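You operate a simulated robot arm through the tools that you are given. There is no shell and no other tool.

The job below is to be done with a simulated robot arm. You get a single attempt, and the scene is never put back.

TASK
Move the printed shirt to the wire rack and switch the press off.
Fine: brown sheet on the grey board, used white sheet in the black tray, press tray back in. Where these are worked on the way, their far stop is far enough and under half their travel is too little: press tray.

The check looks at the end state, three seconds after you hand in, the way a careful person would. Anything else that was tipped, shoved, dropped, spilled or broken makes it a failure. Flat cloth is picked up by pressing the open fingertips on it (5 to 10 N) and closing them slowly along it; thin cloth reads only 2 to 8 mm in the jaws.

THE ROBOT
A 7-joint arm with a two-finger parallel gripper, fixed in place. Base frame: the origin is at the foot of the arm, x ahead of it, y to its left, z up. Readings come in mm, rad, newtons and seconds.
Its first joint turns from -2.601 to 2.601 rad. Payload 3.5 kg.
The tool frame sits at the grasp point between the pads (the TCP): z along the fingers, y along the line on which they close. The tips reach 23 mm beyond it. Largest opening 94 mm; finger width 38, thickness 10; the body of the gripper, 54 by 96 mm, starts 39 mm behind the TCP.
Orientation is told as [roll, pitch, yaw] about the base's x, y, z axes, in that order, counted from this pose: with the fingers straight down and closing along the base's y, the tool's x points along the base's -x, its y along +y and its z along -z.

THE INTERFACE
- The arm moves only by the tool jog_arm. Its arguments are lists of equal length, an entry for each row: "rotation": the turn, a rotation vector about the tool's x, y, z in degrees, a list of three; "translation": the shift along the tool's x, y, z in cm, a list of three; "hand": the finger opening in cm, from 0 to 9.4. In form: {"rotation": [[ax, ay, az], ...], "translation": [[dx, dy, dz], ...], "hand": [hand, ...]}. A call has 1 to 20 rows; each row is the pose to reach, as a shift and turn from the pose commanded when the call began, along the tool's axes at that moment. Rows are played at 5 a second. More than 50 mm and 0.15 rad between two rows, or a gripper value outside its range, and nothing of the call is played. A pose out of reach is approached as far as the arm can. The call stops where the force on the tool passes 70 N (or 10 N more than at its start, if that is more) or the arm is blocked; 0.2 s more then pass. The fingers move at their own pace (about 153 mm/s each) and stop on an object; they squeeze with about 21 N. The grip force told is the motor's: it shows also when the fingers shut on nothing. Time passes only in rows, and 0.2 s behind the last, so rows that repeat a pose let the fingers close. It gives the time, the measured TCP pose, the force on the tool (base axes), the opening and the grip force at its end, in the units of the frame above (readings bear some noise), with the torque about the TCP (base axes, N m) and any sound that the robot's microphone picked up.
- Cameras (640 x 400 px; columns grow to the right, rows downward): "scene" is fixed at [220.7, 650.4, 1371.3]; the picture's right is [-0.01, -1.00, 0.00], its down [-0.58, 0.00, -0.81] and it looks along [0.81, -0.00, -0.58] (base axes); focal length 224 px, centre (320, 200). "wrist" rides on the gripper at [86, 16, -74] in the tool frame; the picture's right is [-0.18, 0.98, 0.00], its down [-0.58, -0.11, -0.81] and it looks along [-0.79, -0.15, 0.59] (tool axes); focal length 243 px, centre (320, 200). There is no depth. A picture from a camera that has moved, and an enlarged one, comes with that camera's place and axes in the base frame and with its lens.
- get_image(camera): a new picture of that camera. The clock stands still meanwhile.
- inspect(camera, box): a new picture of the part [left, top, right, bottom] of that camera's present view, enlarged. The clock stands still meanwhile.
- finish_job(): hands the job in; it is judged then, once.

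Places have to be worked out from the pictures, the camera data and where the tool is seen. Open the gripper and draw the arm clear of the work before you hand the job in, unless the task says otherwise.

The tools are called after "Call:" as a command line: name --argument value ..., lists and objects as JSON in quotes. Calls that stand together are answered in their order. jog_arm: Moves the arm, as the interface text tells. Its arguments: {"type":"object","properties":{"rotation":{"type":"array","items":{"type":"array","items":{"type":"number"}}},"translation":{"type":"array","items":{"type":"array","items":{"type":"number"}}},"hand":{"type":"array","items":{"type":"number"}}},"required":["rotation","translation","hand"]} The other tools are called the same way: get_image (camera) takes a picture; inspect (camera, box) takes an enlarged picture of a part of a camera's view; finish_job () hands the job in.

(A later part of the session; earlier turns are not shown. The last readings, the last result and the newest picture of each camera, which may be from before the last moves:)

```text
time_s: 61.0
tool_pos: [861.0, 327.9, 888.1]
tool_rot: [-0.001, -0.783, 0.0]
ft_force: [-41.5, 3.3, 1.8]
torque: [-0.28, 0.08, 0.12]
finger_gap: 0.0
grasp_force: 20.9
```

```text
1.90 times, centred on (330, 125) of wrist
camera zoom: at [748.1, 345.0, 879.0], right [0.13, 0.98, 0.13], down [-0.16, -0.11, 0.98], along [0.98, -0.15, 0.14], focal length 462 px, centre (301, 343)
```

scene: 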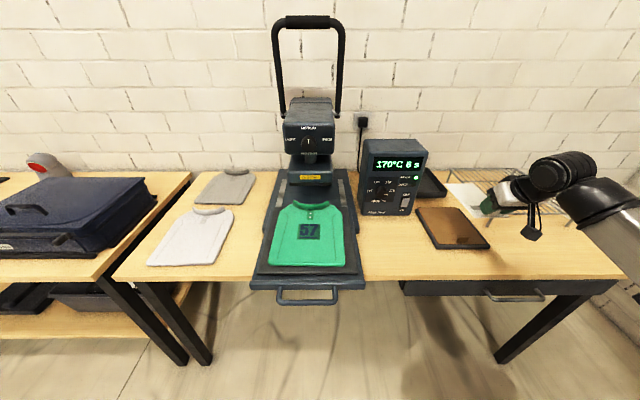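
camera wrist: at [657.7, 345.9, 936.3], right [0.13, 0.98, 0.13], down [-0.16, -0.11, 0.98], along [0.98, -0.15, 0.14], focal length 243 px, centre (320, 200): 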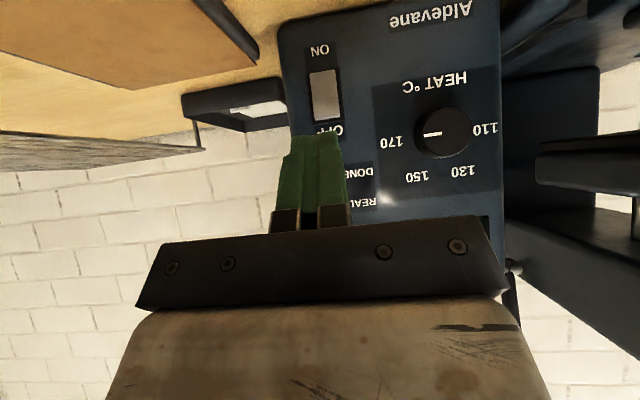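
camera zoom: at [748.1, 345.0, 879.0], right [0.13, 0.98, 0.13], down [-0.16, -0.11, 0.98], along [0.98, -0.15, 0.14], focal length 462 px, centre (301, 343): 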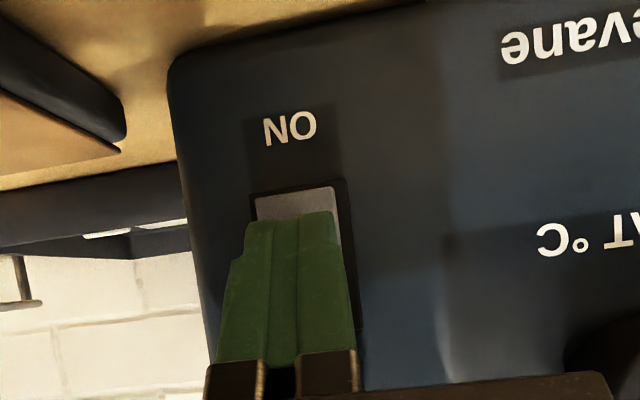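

The display and lamp went dark, so the press is off. I back straight off and check that the rocker stays.

Call:
jog_arm --rotation '[[0, 0, 0], [0, 0, 0], [0, 0, 0], [0, 0, 0], [0, 0, 0], [0, 0, 0]]' --translation '[[0.7, 0, -0.7], [2.2, 0, -2.2], [4.5, 0, -4.5], [4.0, 0, -7.0], [2.0, 0, -9.5], [0.5, 0, -12.0]]' --hand '[0, 0, 0, 0, 0, 0]'

Call:
inspect --camera "scene" --box '[350, 130, 470, 230]'

Call:
inspect --camera "scene" --box '[240, 170, 380, 290]'

```text
time_s: 62.4
tool_pos: [776.7, 327.3, 970.5]
tool_rot: [0.0, -0.787, -0.001]
ft_force: [-0.5, -0.9, -0.1]
torque: [0.01, 0.02, 0.01]
finger_gap: 0.0
grasp_force: 21.5
```

```text
4.00 times, centred on (410, 180) of scene
camera zoom: at [220.7, 650.4, 1371.3], right [-0.01, -1.0, 0.0], down [-0.58, 0.0, -0.81], along [0.81, 0.0, -0.58], focal length 894 px, centre (-40, 280)
```

zoom: 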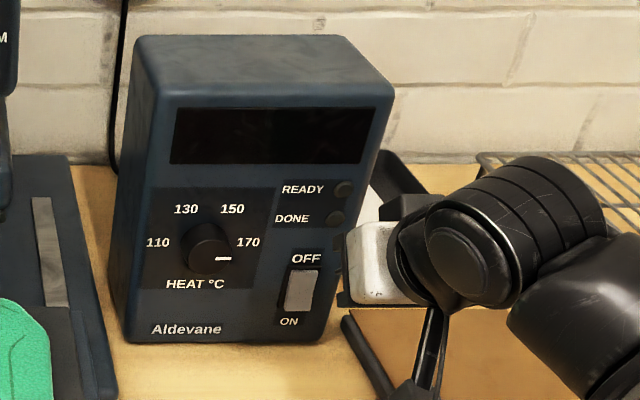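

```text
3.33 times, centred on (310, 230) of scene
camera zoom: at [220.7, 650.4, 1371.3], right [-0.01, -1.0, 0.0], down [-0.58, 0.0, -0.81], along [0.81, 0.0, -0.58], focal length 745 px, centre (353, 100)
```

zoom: 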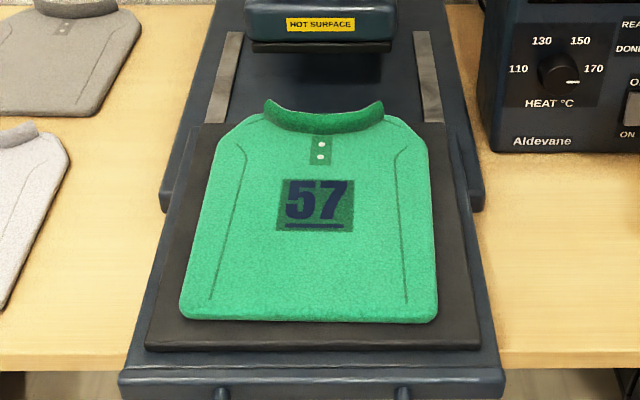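

The press is off and everything else is untouched. Now the shirt: it lies at x ≈ 595–885, y ≈ 583–788, top z ≈ 887. I straighten the tool and return above its hem end.

Call:
jog_arm --rotation '[[0, 7.5, 0], [0, 15, 0], [0, 22.5, 0], [0, 30, 0], [0, 37.5, 0], [0, 45, 0]]' --translation '[[0, 0, 0], [0, 0, 0], [0, 0, 0], [0, 0, 0], [0, 0, 0], [0, 0, 0]]' --hand '[1, 2, 3, 4, 5, 6]'

Call:
jog_arm --rotation '[[0, 0, 0], [0, 0, 0], [0, 0, 0], [0, 0, 0], [0, 0, 0], [0, 0, 0], [0, 0, 0], [0, 0, 0], [0, 0, 0]]' --translation '[[1.5, 3.5, -1.0], [3.0, 7.5, -2.0], [4.6, 11.5, -3.0], [6.2, 15.8, -3.0], [7.8, 20.1, -3.0], [9.4, 24.4, -3.0], [11.0, 28.7, -3.0], [12.6, 33.0, -3.0], [14.0, 35.8, -3.0]]' --hand '[6, 6, 6, 6, 6, 6, 6, 6, 6]'

Call:
get_image --camera "wrist"

```text
time_s: 63.8
tool_pos: [777.9, 327.2, 968.3]
tool_rot: [0.0, 0.004, -0.001]
ft_force: [-0.4, -0.1, 0.2]
torque: [-0.01, 0.02, 0.02]
finger_gap: 60.1
grasp_force: 0.0
```

```text
time_s: 65.8
tool_pos: [638.9, 684.5, 997.7]
tool_rot: [0.001, 0.0, 0.0]
ft_force: [-0.9, 0.0, 0.3]
torque: [-0.02, 0.01, 0.01]
finger_gap: 59.8
grasp_force: 0.0
```

```text
taken
camera wrist: at [552.5, 700.5, 1073.1], right [0.18, 0.98, 0.0], down [0.58, -0.11, 0.81], along [0.79, -0.15, -0.59], focal length 243 px, centre (320, 200)
```

wrist: 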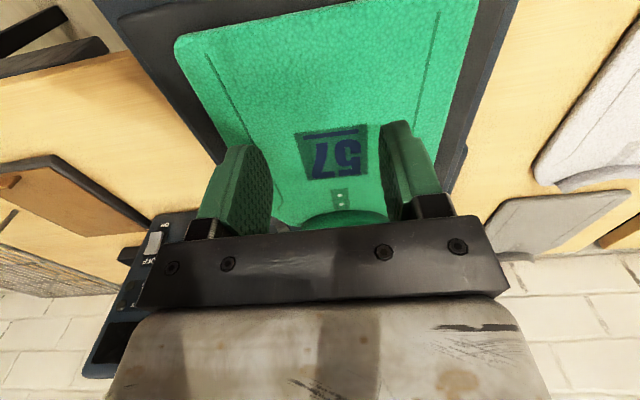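

I'm above the hem centre. I descend to just above the cloth, then feel for contact.

Call:
jog_arm --rotation '[[0, 0, 0], [0, 0, 0], [0, 0, 0], [0, 0, 0]]' --translation '[[0, 0, 3], [0, 0, 6], [0, 0, 7.5], [0, 0, 8.0]]' --hand '[6, 6, 6, 6]'

Call:
jog_arm --rotation '[[0, 0, 0], [0, 0, 0], [0, 0, 0]]' --translation '[[0, 0, 0.2], [0, 0, 0.4], [0, 0, 0.5]]' --hand '[6, 6, 6]'

Call:
inspect --camera "wrist" --box '[180, 40, 470, 240]'

```text
time_s: 66.8
tool_pos: [637.3, 686.3, 918.5]
tool_rot: [0.0, -0.002, -0.001]
ft_force: [0.2, 0.8, 0.0]
torque: [-0.03, 0.0, -0.04]
finger_gap: 59.8
grasp_force: 0.0
```

```text
time_s: 67.6
tool_pos: [635.6, 686.9, 913.7]
tool_rot: [0.001, 0.0, -0.001]
ft_force: [-0.2, -0.5, 0.5]
torque: [0.02, 0.01, 0.0]
finger_gap: 59.7
grasp_force: 0.1
```

```text
2.00 times, centred on (325, 140) of wrist
camera zoom: at [551.6, 703.0, 987.7], right [0.18, 0.98, 0.0], down [0.58, -0.11, 0.81], along [0.79, -0.15, -0.59], focal length 485 px, centre (310, 320)
```

zoom: 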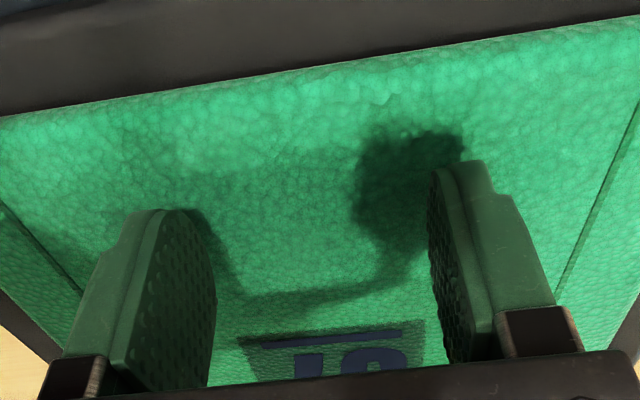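

No contact yet at z 913.7. I keep lowering in 1 mm steps.

Call:
jog_arm --rotation '[[0, 0, 0], [0, 0, 0]]' --translation '[[0, 0, 0.1], [0, 0, 0.2]]' --hand '[6, 6]'

Call:
jog_arm --rotation '[[0, 0, 0], [0, 0, 0]]' --translation '[[0, 0, 0.1], [0, 0, 0.15]]' --hand '[6, 6]'

```text
time_s: 68.2
tool_pos: [636.4, 686.2, 912.1]
tool_rot: [0.0, -0.001, 0.001]
ft_force: [0.0, 0.2, 0.0]
torque: [0.02, 0.01, 0.01]
finger_gap: 60.0
grasp_force: 0.0
```

```text
time_s: 68.8
tool_pos: [636.0, 686.8, 909.8]
tool_rot: [-0.002, 0.001, 0.0]
ft_force: [-0.5, 0.0, 0.4]
torque: [-0.02, -0.05, 0.01]
finger_gap: 59.9
grasp_force: 0.1
```

Still free; continuing in small steps.

Call:
jog_arm --rotation '[[0, 0, 0], [0, 0, 0]]' --translation '[[0, 0, 0.1], [0, 0, 0.15]]' --hand '[6, 6]'

Call:
jog_arm --rotation '[[0, 0, 0], [0, 0, 0]]' --translation '[[0, 0, 0.1], [0, 0, 0.15]]' --hand '[6, 6]'

```text
time_s: 69.4
tool_pos: [636.4, 686.1, 908.4]
tool_rot: [0.001, -0.001, 0.0]
ft_force: [-1.1, 1.0, 4.6]
torque: [-0.07, 0.04, -0.05]
finger_gap: 59.9
grasp_force: 0.0
```

```text
time_s: 70.0
tool_pos: [636.9, 686.0, 908.6]
tool_rot: [0.001, -0.003, -0.001]
ft_force: [0.5, 3.6, 34.3]
torque: [-0.42, 0.12, -0.01]
finger_gap: 60.2
grasp_force: 0.1
```

Contact at z ≈ 908.5, but 34 N is too hard; I back up about 1.2 mm to get into the 5–10 N range.

Call:
jog_arm --rotation '[[0, 0, 0], [0, 0, 0]]' --translation '[[0, 0, -0.12], [0, 0, -0.12]]' --hand '[6, 6]'

```text
time_s: 70.6
tool_pos: [636.8, 686.6, 909.3]
tool_rot: [0.001, 0.002, 0.001]
ft_force: [1.4, 4.1, 28.2]
torque: [-0.11, -0.02, 0.16]
finger_gap: 59.9
grasp_force: 0.1
```

Still 28 N; I raise another millimetre.

Call:
jog_arm --rotation '[[0, 0, 0], [0, 0, 0]]' --translation '[[0, 0, -0.08], [0, 0, -0.08]]' --hand '[6, 6]'

```text
time_s: 71.2
tool_pos: [636.3, 687.3, 909.4]
tool_rot: [0.0, 0.0, 0.0]
ft_force: [0.0, 0.5, 13.0]
torque: [0.14, -0.01, 0.16]
finger_gap: 60.0
grasp_force: 0.1
```

13 N now; a touch more up to reach ~8 N.

Call:
jog_arm --rotation '[[0, 0, 0], [0, 0, 0]]' --translation '[[0, 0, -0.03], [0, 0, -0.03]]' --hand '[6, 6]'

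```text
time_s: 71.8
tool_pos: [637.0, 685.9, 908.8]
tool_rot: [-0.001, 0.001, 0.003]
ft_force: [-1.4, 0.6, 7.4]
torque: [0.1, 0.03, 0.07]
finger_gap: 59.8
grasp_force: 0.1
```

The press force is 7.4 N, right in range. I now close the fingers slowly along the cloth.

Call:
jog_arm --rotation '[[0, 0, 0], [0, 0, 0], [0, 0, 0], [0, 0, 0], [0, 0, 0], [0, 0, 0], [0, 0, 0], [0, 0, 0], [0, 0, 0], [0, 0, 0], [0, 0, 0], [0, 0, 0], [0, 0, 0], [0, 0, 0], [0, 0, 0], [0, 0, 0], [0, 0, 0]]' --translation '[[0, 0, 0], [0, 0, 0], [0, 0, 0], [0, 0, 0], [0, 0, 0], [0, 0, 0], [0, 0, 0], [0, 0, 0], [0, 0, 0], [0, 0, 0], [0, 0, 0], [0, 0, 0], [0, 0, 0], [0, 0, 0], [0, 0, 0], [0, 0, 0], [0, 0, 0]]' --hand '[5.6, 5.2, 4.8, 4.4, 4.0, 3.6, 3.2, 2.8, 2.4, 2.0, 1.6, 1.2, 0.8, 0.4, 0, 0, 0]'

Call:
inspect --camera "wrist" --box '[180, 40, 470, 240]'

Call:
inspect --camera "scene" --box '[240, 170, 380, 290]'

```text
time_s: 75.4
tool_pos: [637.3, 685.7, 909.3]
tool_rot: [0.0, 0.0, -0.001]
ft_force: [0.5, -0.4, 0.9]
torque: [0.0, 0.02, 0.02]
finger_gap: 0.0
grasp_force: 21.1
```

```text
2.00 times, centred on (325, 140) of wrist
camera zoom: at [551.6, 703.1, 982.8], right [0.18, 0.98, 0.0], down [0.58, -0.11, 0.81], along [0.79, -0.15, -0.59], focal length 485 px, centre (310, 320)
```

zoom: 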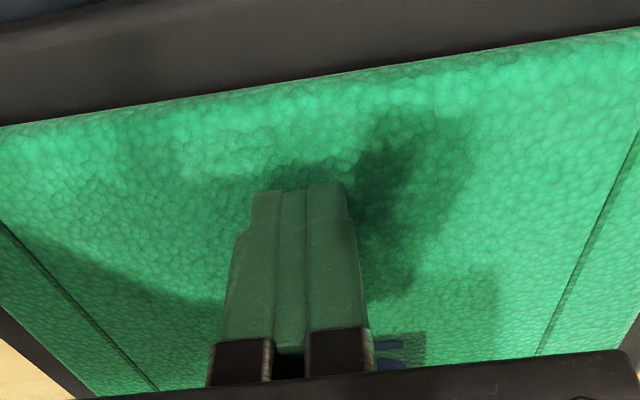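

```text
3.33 times, centred on (310, 230) of scene
camera zoom: at [220.7, 650.4, 1371.3], right [-0.01, -1.0, 0.0], down [-0.58, 0.0, -0.81], along [0.81, 0.0, -0.58], focal length 745 px, centre (353, 100)
```

zoom: 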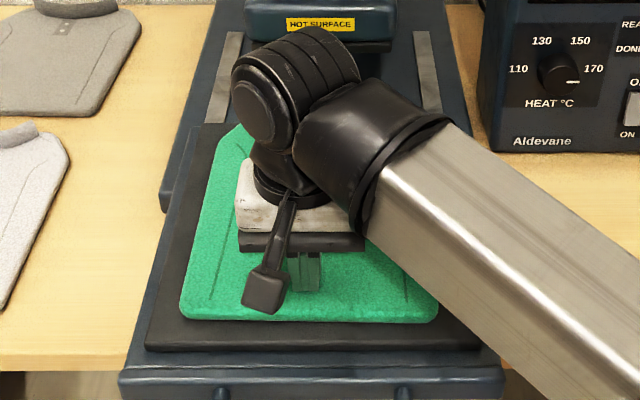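

The fingers closed empty: the press force had decayed to ~1 N while closing. I lift a little, reopen, and re-press, this time waiting for a steady force.

Call:
jog_arm --rotation '[[0, 0, 0], [0, 0, 0], [0, 0, 0], [0, 0, 0], [0, 0, 0], [0, 0, 0]]' --translation '[[0, 0, -1.0], [0, 0, -1.0], [0, 0, -1.0], [0, 0, -0.5], [0, 0, -0.2], [0, 0, 0]]' --hand '[0, 3, 5, 5, 5, 5]'

Call:
jog_arm --rotation '[[0, 0, 0], [0, 0, 0], [0, 0, 0]]' --translation '[[0, 0, 0.05], [0, 0, 0.05], [0, 0, 0.05]]' --hand '[5, 5, 5]'

Call:
jog_arm --rotation '[[0, 0, 0], [0, 0, 0], [0, 0, 0]]' --translation '[[0, 0, 0.03], [0, 0, 0.03], [0, 0, 0.03]]' --hand '[5, 5, 5]'

```text
time_s: 76.8
tool_pos: [637.1, 687.6, 910.4]
tool_rot: [0.001, 0.0, 0.001]
ft_force: [-0.8, -0.1, 0.5]
torque: [0.0, 0.03, 0.0]
finger_gap: 50.1
grasp_force: 0.0
```

```text
time_s: 77.6
tool_pos: [637.1, 687.3, 908.6]
tool_rot: [0.001, -0.001, 0.0]
ft_force: [1.9, 0.7, 2.0]
torque: [0.04, -0.04, 0.04]
finger_gap: 50.0
grasp_force: 0.1
```

```text
time_s: 78.4
tool_pos: [637.4, 687.0, 908.5]
tool_rot: [0.0, 0.001, 0.0]
ft_force: [1.4, 1.8, 9.6]
torque: [-0.02, -0.04, 0.02]
finger_gap: 50.0
grasp_force: 0.2
```

9.6 N; I hold the pose a moment to see whether the force is steady.

Call:
jog_arm --rotation '[[0, 0, 0], [0, 0, 0], [0, 0, 0]]' --translation '[[0, 0, 0], [0, 0, 0], [0, 0, 0]]' --hand '[5, 5, 5]'

```text
time_s: 79.2
tool_pos: [636.0, 686.1, 908.5]
tool_rot: [0.002, -0.001, 0.0]
ft_force: [1.5, 2.6, 12.6]
torque: [0.0, 0.0, 0.05]
finger_gap: 50.1
grasp_force: 0.1
```

Force is holding (~12 N). I close part way at a slow rate and check the force and the cloth.

Call:
jog_arm --rotation '[[0, 0, 0], [0, 0, 0], [0, 0, 0], [0, 0, 0], [0, 0, 0], [0, 0, 0], [0, 0, 0], [0, 0, 0]]' --translation '[[0, 0, 0], [0, 0, 0], [0, 0, 0], [0, 0, 0], [0, 0, 0], [0, 0, 0], [0, 0, 0], [0, 0, 0]]' --hand '[4.8, 4.6, 4.4, 4.2, 4.0, 3.8, 3.6, 3.4]'

Call:
inspect --camera "wrist" --box '[180, 40, 470, 240]'

```text
time_s: 81.0
tool_pos: [636.3, 687.2, 909.3]
tool_rot: [0.001, -0.001, 0.0]
ft_force: [-0.6, -1.1, 14.1]
torque: [-0.04, 0.02, 0.02]
finger_gap: 38.2
grasp_force: 5.5
```

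```text
2.00 times, centred on (325, 140) of wrist
camera zoom: at [551.0, 703.0, 982.7], right [0.18, 0.98, 0.0], down [0.58, -0.11, 0.81], along [0.79, -0.15, -0.59], focal length 485 px, centre (310, 320)
```

zoom: 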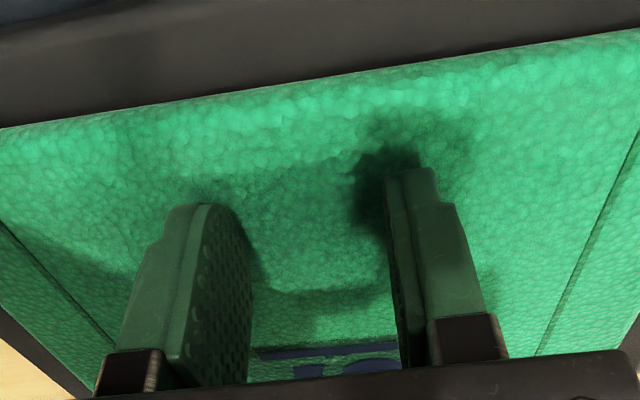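

The fingers are now dragging against cloth friction (gap 38 mm vs 34 commanded). I continue closing slowly with the same pressure.

Call:
jog_arm --rotation '[[0, 0, 0], [0, 0, 0], [0, 0, 0], [0, 0, 0], [0, 0, 0], [0, 0, 0], [0, 0, 0], [0, 0, 0]]' --translation '[[0, 0, 0], [0, 0, 0], [0, 0, 0], [0, 0, 0], [0, 0, 0], [0, 0, 0], [0, 0, 0], [0, 0, 0]]' --hand '[3.1, 2.8, 2.5, 2.2, 1.9, 1.6, 1.3, 1.0]'

Call:
inspect --camera "wrist" --box '[180, 40, 470, 240]'

```text
time_s: 82.8
tool_pos: [637.0, 685.8, 907.8]
tool_rot: [0.0, 0.0, 0.0]
ft_force: [-0.3, -3.2, 13.6]
torque: [-0.09, 0.03, -0.02]
finger_gap: 13.8
grasp_force: 4.3
```

```text
2.00 times, centred on (325, 140) of wrist
camera zoom: at [551.0, 703.0, 982.7], right [0.18, 0.98, 0.0], down [0.58, -0.11, 0.81], along [0.79, -0.15, -0.59], focal length 485 px, centre (310, 320)
```

zoom: 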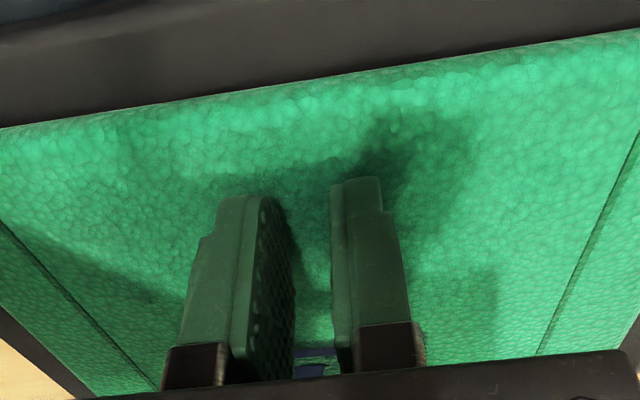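

No visible bunching yet; I finish the closure and read the gap.

Call:
jog_arm --rotation '[[0, 0, 0], [0, 0, 0], [0, 0, 0], [0, 0, 0], [0, 0, 0], [0, 0, 0]]' --translation '[[0, 0, 0], [0, 0, 0], [0, 0, 0], [0, 0, 0], [0, 0, 0], [0, 0, 0]]' --hand '[0.8, 0.6, 0.4, 0.2, 0, 0]'

Call:
inspect --camera "wrist" --box '[180, 40, 470, 240]'

```text
time_s: 84.2
tool_pos: [636.1, 687.2, 908.4]
tool_rot: [0.002, 0.001, -0.001]
ft_force: [-0.9, 1.5, 13.5]
torque: [0.03, 0.04, -0.04]
finger_gap: 0.0
grasp_force: 21.0
```

```text
2.00 times, centred on (325, 140) of wrist
camera zoom: at [551.0, 703.5, 982.7], right [0.18, 0.98, 0.0], down [0.58, -0.11, 0.81], along [0.79, -0.15, -0.59], focal length 485 px, centre (310, 320)
```

zoom: 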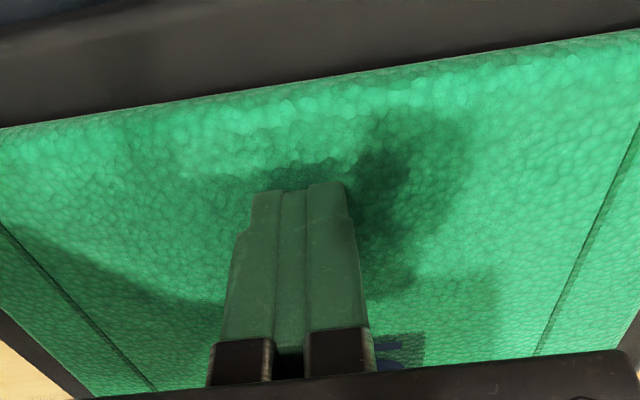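

The gap reads 0, so nothing was pinched. I lift off and inspect the shirt and its collar closely.

Call:
jog_arm --rotation '[[0, 0, 0], [0, 0, 0], [0, 0, 0], [0, 0, 0]]' --translation '[[0, 0, -1.0], [0, 0, -4.0], [-3, 0, -8.0], [-6, 0, -10]]' --hand '[0, 2, 4, 6]'

Call:
inspect --camera "wrist" --box '[170, 0, 470, 240]'

Call:
inspect --camera "scene" --box '[260, 180, 370, 290]'

```text
time_s: 85.2
tool_pos: [696.0, 687.4, 1009.9]
tool_rot: [0.001, 0.001, 0.0]
ft_force: [-0.7, -0.3, -0.6]
torque: [-0.01, -0.02, 0.0]
finger_gap: 60.1
grasp_force: 0.0
```

```text
1.67 times, centred on (320, 120) of wrist
camera zoom: at [610.2, 704.2, 1082.6], right [0.18, 0.98, 0.0], down [0.58, -0.11, 0.81], along [0.79, -0.15, -0.59], focal length 404 px, centre (320, 333)
```

zoom: 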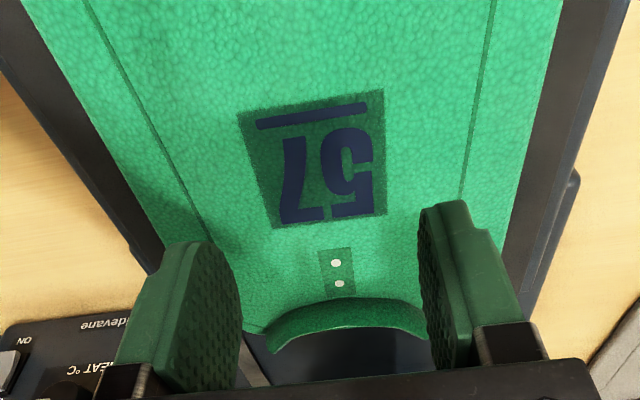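

```text
3.64 times, centred on (315, 235) of scene
camera zoom: at [220.7, 650.4, 1371.3], right [-0.01, -1.0, 0.0], down [-0.58, 0.0, -0.81], along [0.81, 0.0, -0.58], focal length 813 px, centre (338, 73)
```

zoom: 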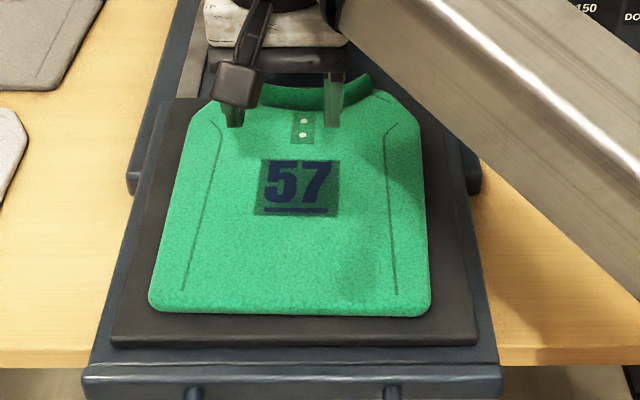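

The shirt is unchanged. I look closely at the raised collar, which resembles a grip feature like the tabs on the sheets.

Call:
inspect --camera "wrist" --box '[270, 130, 390, 215]'

Call:
inspect --camera "scene" --box '[185, 150, 275, 220]'

```text
4.71 times, centred on (330, 172) of wrist
camera zoom: at [610.2, 704.2, 1082.6], right [0.18, 0.98, 0.0], down [0.58, -0.11, 0.81], along [0.79, -0.15, -0.59], focal length 1142 px, centre (273, 329)
```

zoom: 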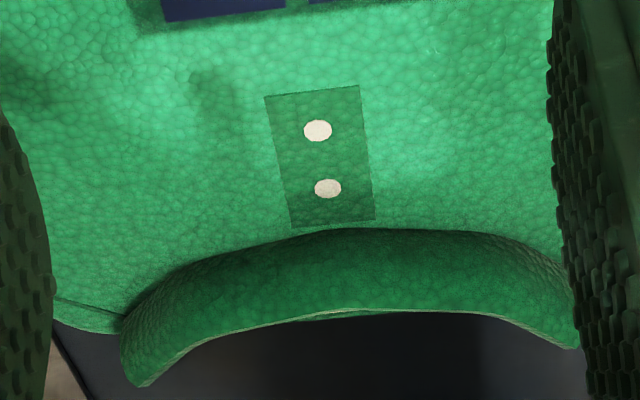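

```text
5.71 times, centred on (230, 185) of scene
camera zoom: at [220.7, 650.4, 1371.3], right [-0.01, -1.0, 0.0], down [-0.58, 0.0, -0.81], along [0.81, 0.0, -0.58], focal length 1277 px, centre (834, 286)
```

zoom: 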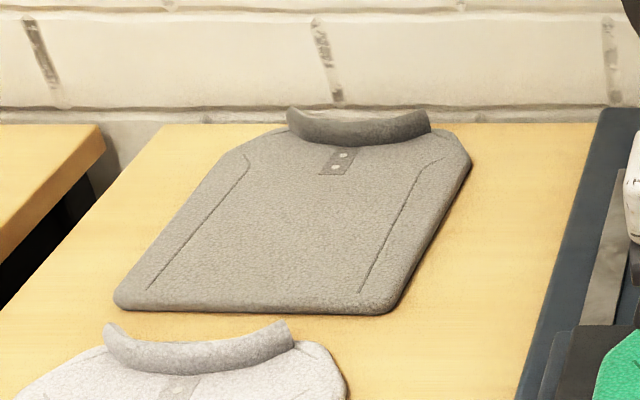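

The collar is a thin upright band (mid-point ≈ (834, 681), z 886–911, thin along x) – the natural grip. It's at the edge of reach, so I'll first pull the tray out further; I yaw the gripper 90° and return to the handle.

Call:
jog_arm --rotation '[[0, 0, -7.5], [0, 0, -15], [0, 0, -22.5], [0, 0, -30], [0, 0, -37.5], [0, 0, -45], [0, 0, -52.5], [0, 0, -60], [0, 0, -67.5], [0, 0, -75], [0, 0, -82.5], [0, 0, -90]]' --translation '[[1.5, -0.2, 0], [3.0, -0.4, 0], [4.6, -0.6, 0], [6.2, -0.8, 0], [7.8, -1.0, 0.5], [9.4, -1.2, 1.0], [11.0, -1.4, 1.5], [12.6, -1.6, 2.0], [14.2, -1.8, 2.5], [15.8, -2.0, 3.0], [17.4, -2.2, 3.5], [18.6, -2.2, 4.0]]' --hand '[6, 6, 5, 4.6, 4.6, 4.6, 4.6, 4.6, 4.6, 4.6, 4.6, 4.6]'

Call:
get_image --camera "wrist"

Call:
inspect --camera "scene" --box '[230, 200, 390, 320]'

```text
time_s: 87.8
tool_pos: [510.7, 664.3, 968.5]
tool_rot: [-0.001, -0.001, 1.573]
ft_force: [0.2, 0.2, -0.6]
torque: [0.0, -0.02, -0.01]
finger_gap: 46.0
grasp_force: 0.0
```

```text
taken
camera wrist: at [495.0, 578.6, 1042.1], right [-0.98, 0.18, 0.0], down [0.11, 0.58, 0.81], along [0.15, 0.79, -0.59], focal length 243 px, centre (320, 200)
```

wrist: 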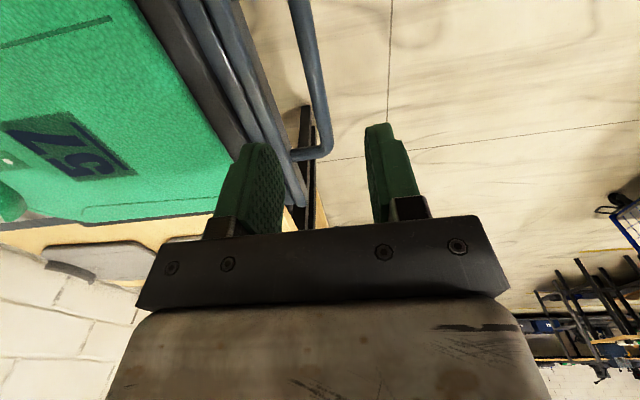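

```text
3.33 times, centred on (310, 260) of scene
camera zoom: at [220.7, 650.4, 1371.3], right [-0.01, -1.0, 0.0], down [-0.58, 0.0, -0.81], along [0.81, 0.0, -0.58], focal length 745 px, centre (353, 0)
```

zoom: 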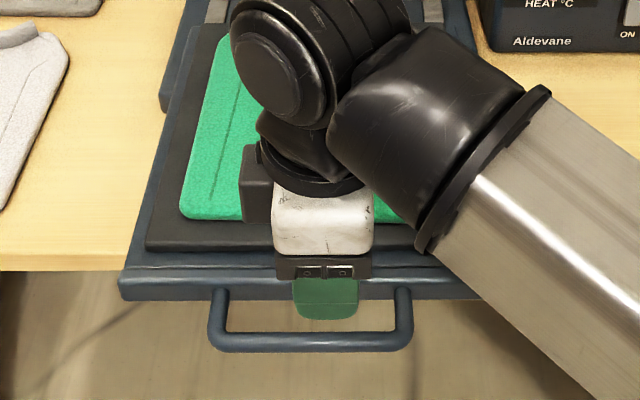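

The bar is at x ≈ 516, between the open fingers. I lower straight onto it, grip, and pull gently further out.

Call:
jog_arm --rotation '[[0, 0, 0], [0, 0, 0], [0, 0, 0], [0, 0, 0], [0, 0, 0]]' --translation '[[0, 0, 3.5], [0, 0, 7.0], [0, 0, 9.5], [0, 0, 10.8], [0, 0, 11.4]]' --hand '[4.6, 4.6, 4.6, 4.6, 4.6]'

Call:
jog_arm --rotation '[[0, 0, 0], [0, 0, 0], [0, 0, 0], [0, 0, 0], [0, 0, 0]]' --translation '[[0, 0, 0], [0, 0, 0], [0, 0, 0], [0, 0, 0], [0, 0, 0]]' --hand '[3.5, 2.5, 1.5, 0.8, 0.8]'

```text
time_s: 89.0
tool_pos: [511.4, 664.3, 854.9]
tool_rot: [0.0, 0.001, 1.571]
ft_force: [0.5, -0.5, -0.1]
torque: [0.02, -0.02, 0.01]
finger_gap: 46.0
grasp_force: 0.1
```

```text
time_s: 90.2
tool_pos: [510.4, 664.3, 854.5]
tool_rot: [0.0, -0.002, 1.573]
ft_force: [-0.9, 0.6, -0.1]
torque: [0.05, 0.0, 1.85]
finger_gap: 13.6
grasp_force: 44.8
```

Gripped again (13.6 mm). I pull further out in small steps until the stop shows.

Call:
jog_arm --rotation '[[0, 0, 0], [0, 0, 0], [0, 0, 0], [0, 0, 0], [0, 0, 0], [0, 0, 0]]' --translation '[[0, 0.4, 0], [0, 0.9, 0], [0, 1.4, 0], [0, 2.0, 0], [0, 2.6, 0], [0, 3.2, 0]]' --hand '[0.8, 0.8, 0.8, 0.8, 0.8, 0.8]'

```text
time_s: 91.6
tool_pos: [479.0, 665.5, 854.8]
tool_rot: [0.001, 0.002, 1.572]
ft_force: [0.6, -0.7, -10.7]
torque: [-0.5, -0.03, 1.7]
finger_gap: 13.9
grasp_force: 45.1
```

The tray follows with no resistance (x now 479). I continue another 40 mm.

Call:
jog_arm --rotation '[[0, 0, 0], [0, 0, 0], [0, 0, 0], [0, 0, 0], [0, 0, 0], [0, 0, 0], [0, 0, 0], [0, 0, 0]]' --translation '[[0, 0.4, 0], [0, 0.9, 0], [0, 1.4, 0], [0, 1.9, 0], [0, 2.4, 0], [0, 2.9, 0], [0, 3.4, 0], [0, 4.0, 0]]' --hand '[0.8, 0.8, 0.8, 0.8, 0.8, 0.8, 0.8, 0.8]'

Call:
inspect --camera "scene" --box '[230, 170, 390, 330]'

```text
time_s: 93.2
tool_pos: [455.5, 665.4, 854.5]
tool_rot: [-0.023, 0.001, 1.567]
ft_force: [36.3, -11.8, -15.3]
torque: [1.06, 0.02, 1.8]
finger_gap: 13.8
grasp_force: 44.6
stopped in row 8: the force on the tool passed its limit at 81 N (the readings are from after the stop); the commanded pose is now the measured one
```

```text
2.50 times, centred on (310, 250) of scene
camera zoom: at [220.7, 650.4, 1371.3], right [-0.01, -1.0, 0.0], down [-0.58, 0.0, -0.81], along [0.81, 0.0, -0.58], focal length 559 px, centre (345, 75)
```

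zoom: 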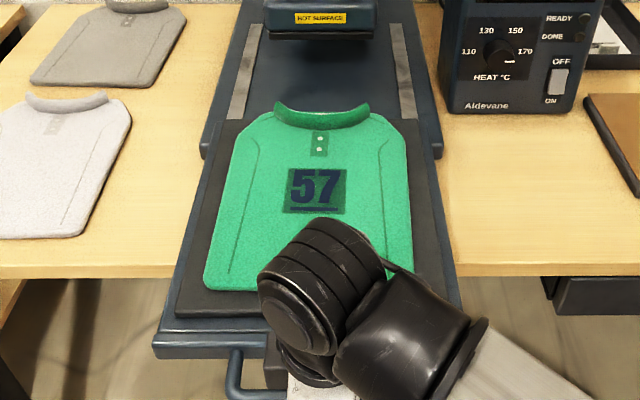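

The tray hit its far stop at about 300 mm total travel; the press base hasn't moved. I release the bar and lift away.

Call:
jog_arm --rotation '[[0, 0, 0], [0, 0, 0], [0, 0, 0], [0, 0, 0], [0, 0, 0], [0, 0, 0], [0, 0, 0], [0, 0, 0], [0, 0, 0], [0, 0, 0], [0, 0, 0], [0, 0, 0], [0, 0, 0], [0, 0, 0]]' --translation '[[0, -0.2, 0], [0, -0.4, 0], [0, -0.4, 0], [0, -0.4, -1.5], [0, -0.4, -5], [0, -0.4, -9.5], [0, -0.4, -14.0], [0, -3, -16.5], [0, -7, -17.5], [0, -11, -17.5], [0, -15, -17.5], [0, -19, -17.5], [0, -22, -17.5], [0, -24.5, -17.5]]' --hand '[2, 4, 4.6, 4.6, 4.6, 4.6, 4.6, 4.6, 4.6, 4.6, 4.6, 4.6, 4.6, 4.6]'

Call:
get_image --camera "wrist"

Call:
inspect --camera "scene" --box '[230, 170, 390, 330]'

```text
time_s: 96.2
tool_pos: [695.6, 664.4, 1034.0]
tool_rot: [-0.018, -0.001, 1.564]
ft_force: [0.4, -0.1, 0.5]
torque: [0.0, 0.01, 0.0]
finger_gap: 46.1
grasp_force: 0.1
```

```text
taken
camera wrist: at [678.6, 577.5, 1108.1], right [-0.98, 0.19, -0.02], down [0.1, 0.58, 0.81], along [0.16, 0.79, -0.59], focal length 243 px, centre (320, 200)
```

wrist: 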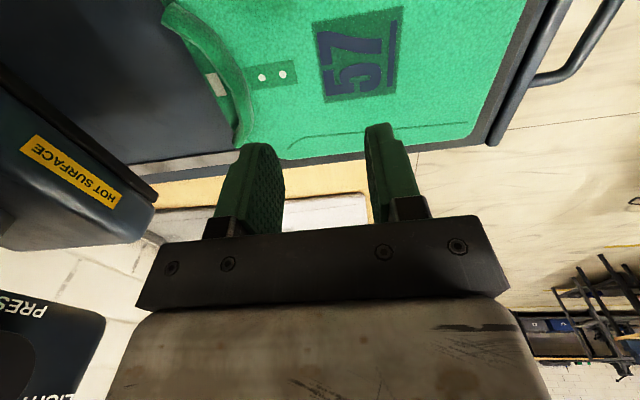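

```text
2.50 times, centred on (310, 250) of scene
camera zoom: at [220.7, 650.4, 1371.3], right [-0.01, -1.0, 0.0], down [-0.58, 0.0, -0.81], along [0.81, 0.0, -0.58], focal length 559 px, centre (345, 75)
```

zoom: 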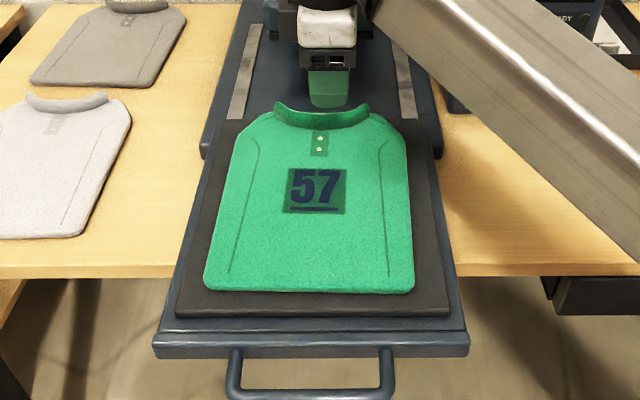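

The collar arc is visible from the side now; I zoom on it for its exact position.

Call:
inspect --camera "wrist" --box '[140, 0, 320, 170]'

Call:
inspect --camera "scene" --box '[280, 185, 340, 235]'

```text
2.35 times, centred on (230, 85) of wrist
camera zoom: at [678.6, 577.5, 1108.1], right [-0.98, 0.19, -0.02], down [0.1, 0.58, 0.81], along [0.16, 0.79, -0.59], focal length 571 px, centre (532, 471)
```

zoom: 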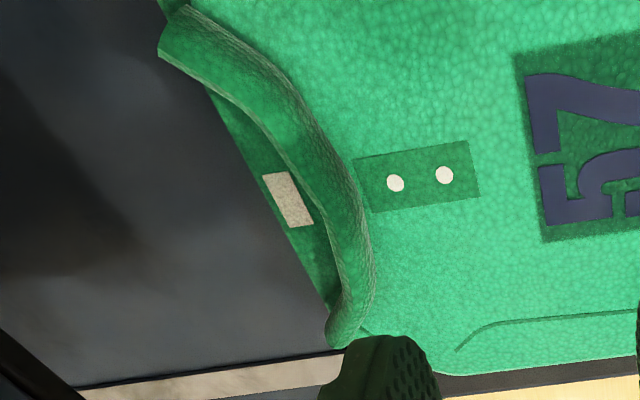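

```text
8.00 times, centred on (310, 210) of scene
camera zoom: at [220.7, 650.4, 1371.3], right [-0.01, -1.0, 0.0], down [-0.58, 0.0, -0.81], along [0.81, 0.0, -0.58], focal length 1788 px, centre (400, 120)
```

zoom: 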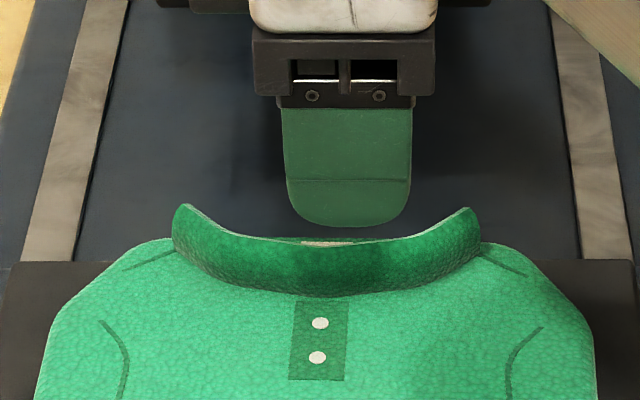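

The collar is an upright thin band; its mid-point is at x ≈ 776, y ≈ 682, z 886–912. I lean the tool 30° towards +y, keep the fingers closing along x, and hover over it.

Call:
jog_arm --rotation '[[-0.3, -7.5, 0], [-0.5, -15, 0], [-0.8, -22.5, 0], [-1, -30, 0]]' --translation '[[0, 0, 0], [0, 0, 0], [0, 0, 0], [0, 0, 0]]' --hand '[4.6, 4.6, 4.6, 4.6]'

Call:
jog_arm --rotation '[[0, 0, 0], [0, 0, 0], [0, 0, 0], [0, 0, 0]]' --translation '[[0.4, -2.5, 1.5], [0.9, -5.0, 3.0], [1.4, -7.0, 4.8], [1.93, -8.05, 6.4]]' --hand '[4.6, 4.6, 4.6, 4.6]'

Call:
get_image --camera "wrist"

Call:
inspect --camera "scene" --box '[270, 170, 370, 250]'

```text
time_s: 97.2
tool_pos: [695.2, 663.8, 1033.3]
tool_rot: [-0.003, -0.525, 1.57]
ft_force: [0.8, -0.7, 0.2]
torque: [-0.02, 0.01, -0.02]
finger_gap: 46.1
grasp_force: 0.1
```

```text
time_s: 98.2
tool_pos: [774.7, 680.1, 970.1]
tool_rot: [-0.001, -0.525, 1.569]
ft_force: [-1.2, 0.4, 0.2]
torque: [-0.01, 0.04, -0.03]
finger_gap: 45.9
grasp_force: 0.1
```

```text
taken
camera wrist: at [758.4, 567.9, 990.4], right [-0.98, 0.16, 0.09], down [0.11, 0.1, 0.99], along [0.15, 0.98, -0.11], focal length 243 px, centre (320, 200)
```

wrist: 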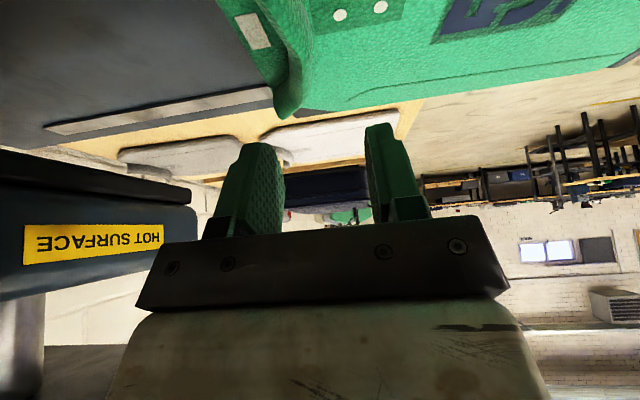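

```text
5.00 times, centred on (320, 210) of scene
camera zoom: at [220.7, 650.4, 1371.3], right [-0.01, -1.0, 0.0], down [-0.58, 0.0, -0.81], along [0.81, 0.0, -0.58], focal length 1118 px, centre (320, 150)
```

zoom: 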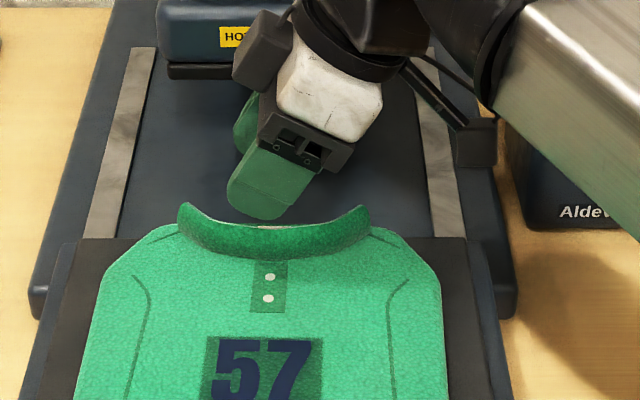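

Lean and alignment look right. I lower so the fingers straddle the collar band, stopping just above the cloth.

Call:
jog_arm --rotation '[[0, 0, 0], [0, 0, 0], [0, 0, 0], [0, 0, 0]]' --translation '[[0.6, -0.1, 1.1], [1.2, -0.15, 2.2], [1.8, -0.15, 3.3], [2.3, -0.15, 4.3]]' --hand '[4.2, 4.0, 4.0, 4.0]'

Call:
get_image --camera "wrist"

Call:
inspect --camera "scene" --box '[270, 170, 370, 250]'

```text
time_s: 99.2
tool_pos: [776.5, 682.1, 920.3]
tool_rot: [-0.002, -0.525, 1.571]
ft_force: [-1.0, -0.8, 0.2]
torque: [0.02, -0.01, 0.0]
finger_gap: 40.0
grasp_force: 0.1
```

```text
taken
camera wrist: at [760.7, 569.5, 941.6], right [-0.98, 0.16, 0.09], down [0.11, 0.1, 0.99], along [0.15, 0.98, -0.11], focal length 243 px, centre (320, 200)
```

wrist: 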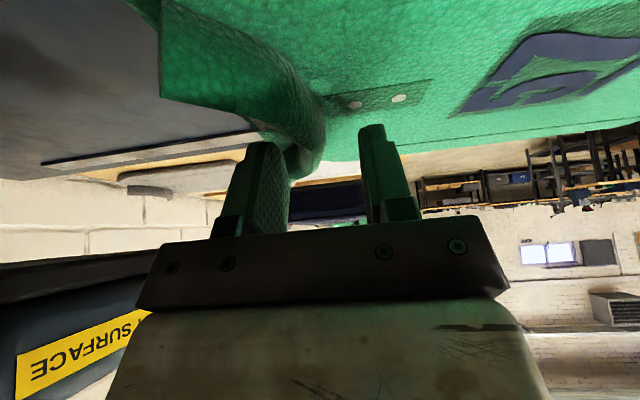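

```text
5.00 times, centred on (320, 210) of scene
camera zoom: at [220.7, 650.4, 1371.3], right [-0.01, -1.0, 0.0], down [-0.58, 0.0, -0.81], along [0.81, 0.0, -0.58], focal length 1118 px, centre (320, 150)
```

zoom: 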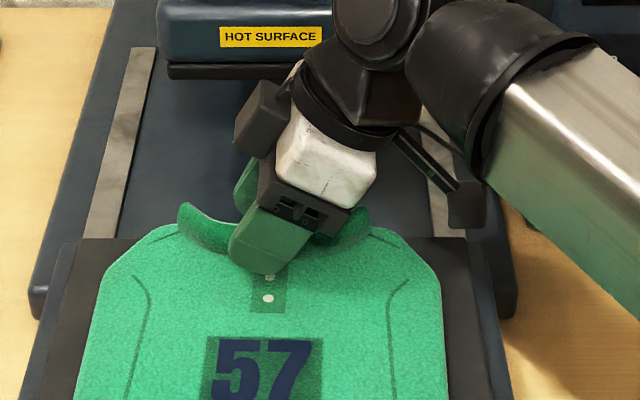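

One finger is in front of and one behind the band. I zoom to verify before closing.

Call:
inspect --camera "wrist" --box '[190, 60, 440, 240]'

Call:
jog_arm --rotation '[[0, 0, 0], [0, 0, 0]]' --translation '[[0.1, 0, 0.17], [0.15, 0, 0.26]]' --hand '[4.0, 4.0]'

```text
2.22 times, centred on (315, 150) of wrist
camera zoom: at [760.7, 569.5, 941.6], right [-0.98, 0.16, 0.09], down [0.11, 0.1, 0.99], along [0.15, 0.98, -0.11], focal length 539 px, centre (331, 311)
```

zoom: 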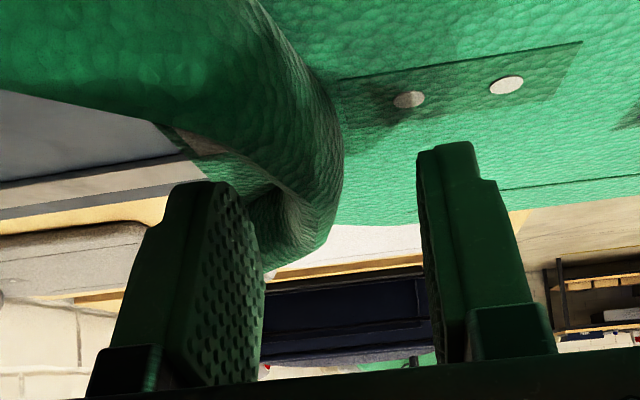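

```text
time_s: 99.8
tool_pos: [775.2, 680.2, 918.0]
tool_rot: [-0.002, -0.524, 1.572]
ft_force: [-0.2, -0.3, -0.1]
torque: [-0.01, -0.01, 0.01]
finger_gap: 39.7
grasp_force: 0.2
```

The band runs between the fingers and I'm ~2 mm above the cloth. I close slowly on the collar.

Call:
jog_arm --rotation '[[0, 0, 0], [0, 0, 0], [0, 0, 0], [0, 0, 0], [0, 0, 0], [0, 0, 0], [0, 0, 0], [0, 0, 0]]' --translation '[[0, 0, 0], [0, 0, 0], [0, 0, 0], [0, 0, 0], [0, 0, 0], [0, 0, 0], [0, 0, 0], [0, 0, 0]]' --hand '[3.4, 2.8, 2.2, 1.6, 1.0, 0.5, 0, 0]'

Call:
inspect --camera "wrist" --box '[190, 60, 440, 240]'

Call:
inspect --camera "scene" --box '[270, 170, 370, 250]'

```text
time_s: 101.6
tool_pos: [775.8, 680.5, 916.9]
tool_rot: [-0.001, -0.522, 1.57]
ft_force: [-0.7, 0.4, 1.3]
torque: [0.01, 0.07, 0.09]
finger_gap: 13.8
grasp_force: 21.3
```

```text
2.22 times, centred on (315, 150) of wrist
camera zoom: at [759.9, 569.2, 938.7], right [-0.98, 0.16, 0.09], down [0.11, 0.1, 0.99], along [0.15, 0.98, -0.12], focal length 539 px, centre (331, 311)
```

zoom: 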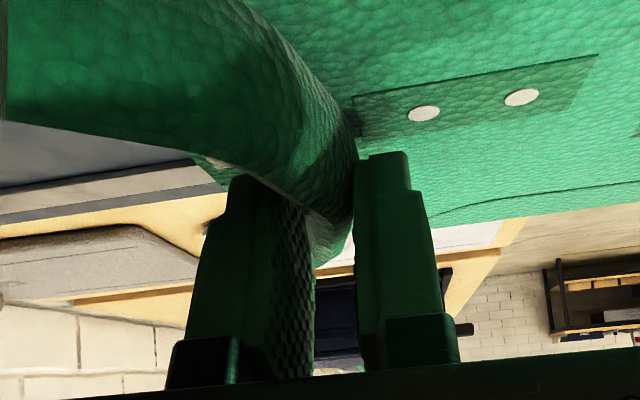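

```text
5.00 times, centred on (320, 210) of scene
camera zoom: at [220.7, 650.4, 1371.3], right [-0.01, -1.0, 0.0], down [-0.58, 0.0, -0.81], along [0.81, 0.0, -0.58], focal length 1118 px, centre (320, 150)
```

zoom: 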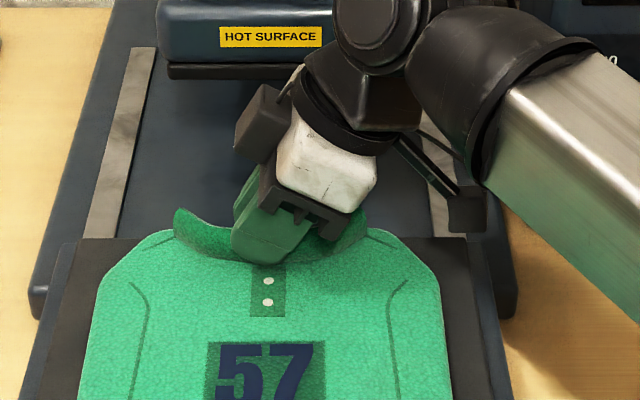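

The collar is held (13.8 mm, 21 N). I lift slowly and check how the shirt behaves.

Call:
jog_arm --rotation '[[0, 0, 0], [0, 0, 0], [0, 0, 0], [0, 0, 0], [0, 0, 0], [0, 0, 0]]' --translation '[[-0.15, 0, -0.26], [-0.4, 0, -0.69], [-0.75, 0, -1.3], [-1.15, 0, -2.0], [-1.6, 0, -2.77], [-2.0, 0, -3.46]]' --hand '[0, 0, 0, 0, 0, 0]'

Call:
get_image --camera "wrist"

Call:
inspect --camera "scene" --box '[230, 150, 390, 310]'

```text
time_s: 103.0
tool_pos: [775.0, 681.3, 957.5]
tool_rot: [-0.001, -0.525, 1.571]
ft_force: [-0.1, -0.9, -2.2]
torque: [-0.02, -0.18, -0.02]
finger_gap: 13.9
grasp_force: 20.7
```

```text
taken
camera wrist: at [760.7, 568.7, 978.1], right [-0.98, 0.16, 0.09], down [0.11, 0.1, 0.99], along [0.15, 0.98, -0.12], focal length 243 px, centre (320, 200)
```

wrist: 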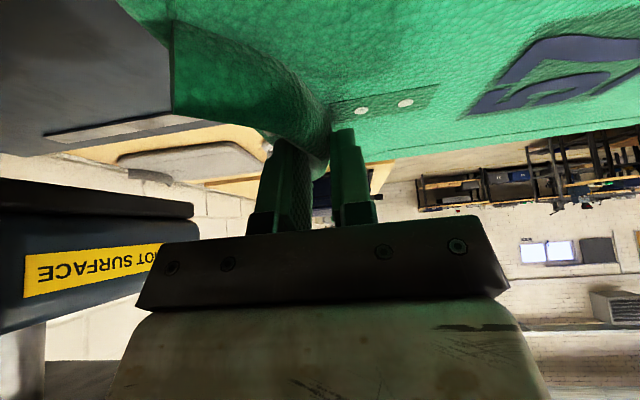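

```text
2.50 times, centred on (310, 230) of scene
camera zoom: at [220.7, 650.4, 1371.3], right [-0.01, -1.0, 0.0], down [-0.58, 0.0, -0.81], along [0.81, 0.0, -0.58], focal length 559 px, centre (345, 125)
```

zoom: 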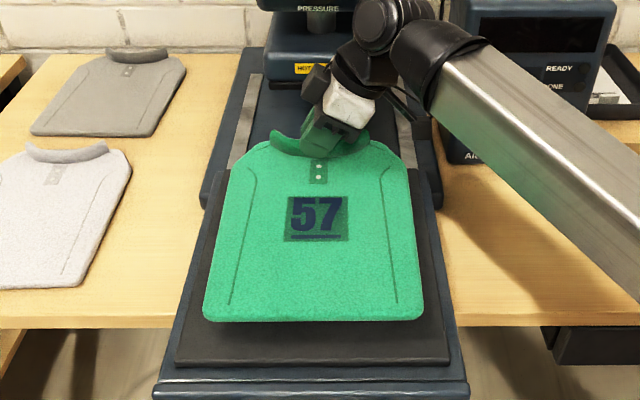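

The shirt lifts as one fairly stiff piece, nearly level, ~0.2 kg. I raise it slowly and carry it towards −y in front of the control box.

Call:
jog_arm --rotation '[[0, 0, 0], [0, 0, 0], [0, 0, 0], [0, 0, 0], [0, 0, 0], [0, 0, 0], [0, 0, 0], [0, 0, 0], [0, 0, 0], [0, 0, 0], [0, 0, 0], [0, 0, 0], [0, 0, 0], [0, 0, 0]]' --translation '[[-0.5, 0, -0.87], [-1.25, 0, -2.17], [-2.25, 0, -3.9], [-3.25, 0, -5.63], [-4.1, 0, -7.1], [-4.2, 0.2, -8.2], [-3.6, 0.4, -9.9], [-1.9, 0.7, -11.0], [0.3, 1.0, -12.2], [2.9, 1.3, -13.7], [5.5, 1.6, -15.2], [8.1, 1.9, -16.7], [10.7, 2.2, -18.2], [13.3, 2.5, -19.7]]' --hand '[0, 0, 0, 0, 0, 0, 0, 0, 0, 0, 0, 0, 0, 0]'

Call:
get_image --camera "scene"

Call:
get_image --camera "wrist"

```text
time_s: 106.0
tool_pos: [750.2, 466.2, 1059.9]
tool_rot: [-0.002, -0.523, 1.572]
ft_force: [-0.1, 0.6, -0.7]
torque: [0.02, -0.15, -0.02]
finger_gap: 13.8
grasp_force: 21.0
```

```text
taken
```

scene: 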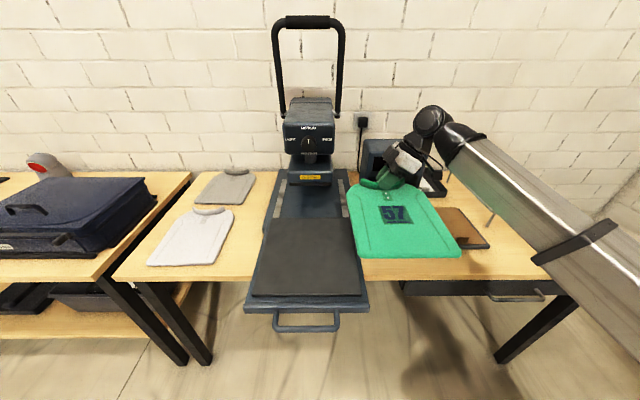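

```text
taken
camera wrist: at [734.8, 355.3, 1080.7], right [-0.98, 0.16, 0.09], down [0.11, 0.1, 0.99], along [0.15, 0.98, -0.12], focal length 243 px, centre (320, 200)
```

wrist: 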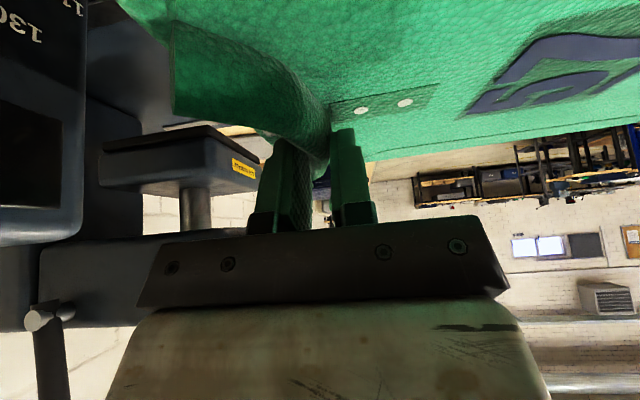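

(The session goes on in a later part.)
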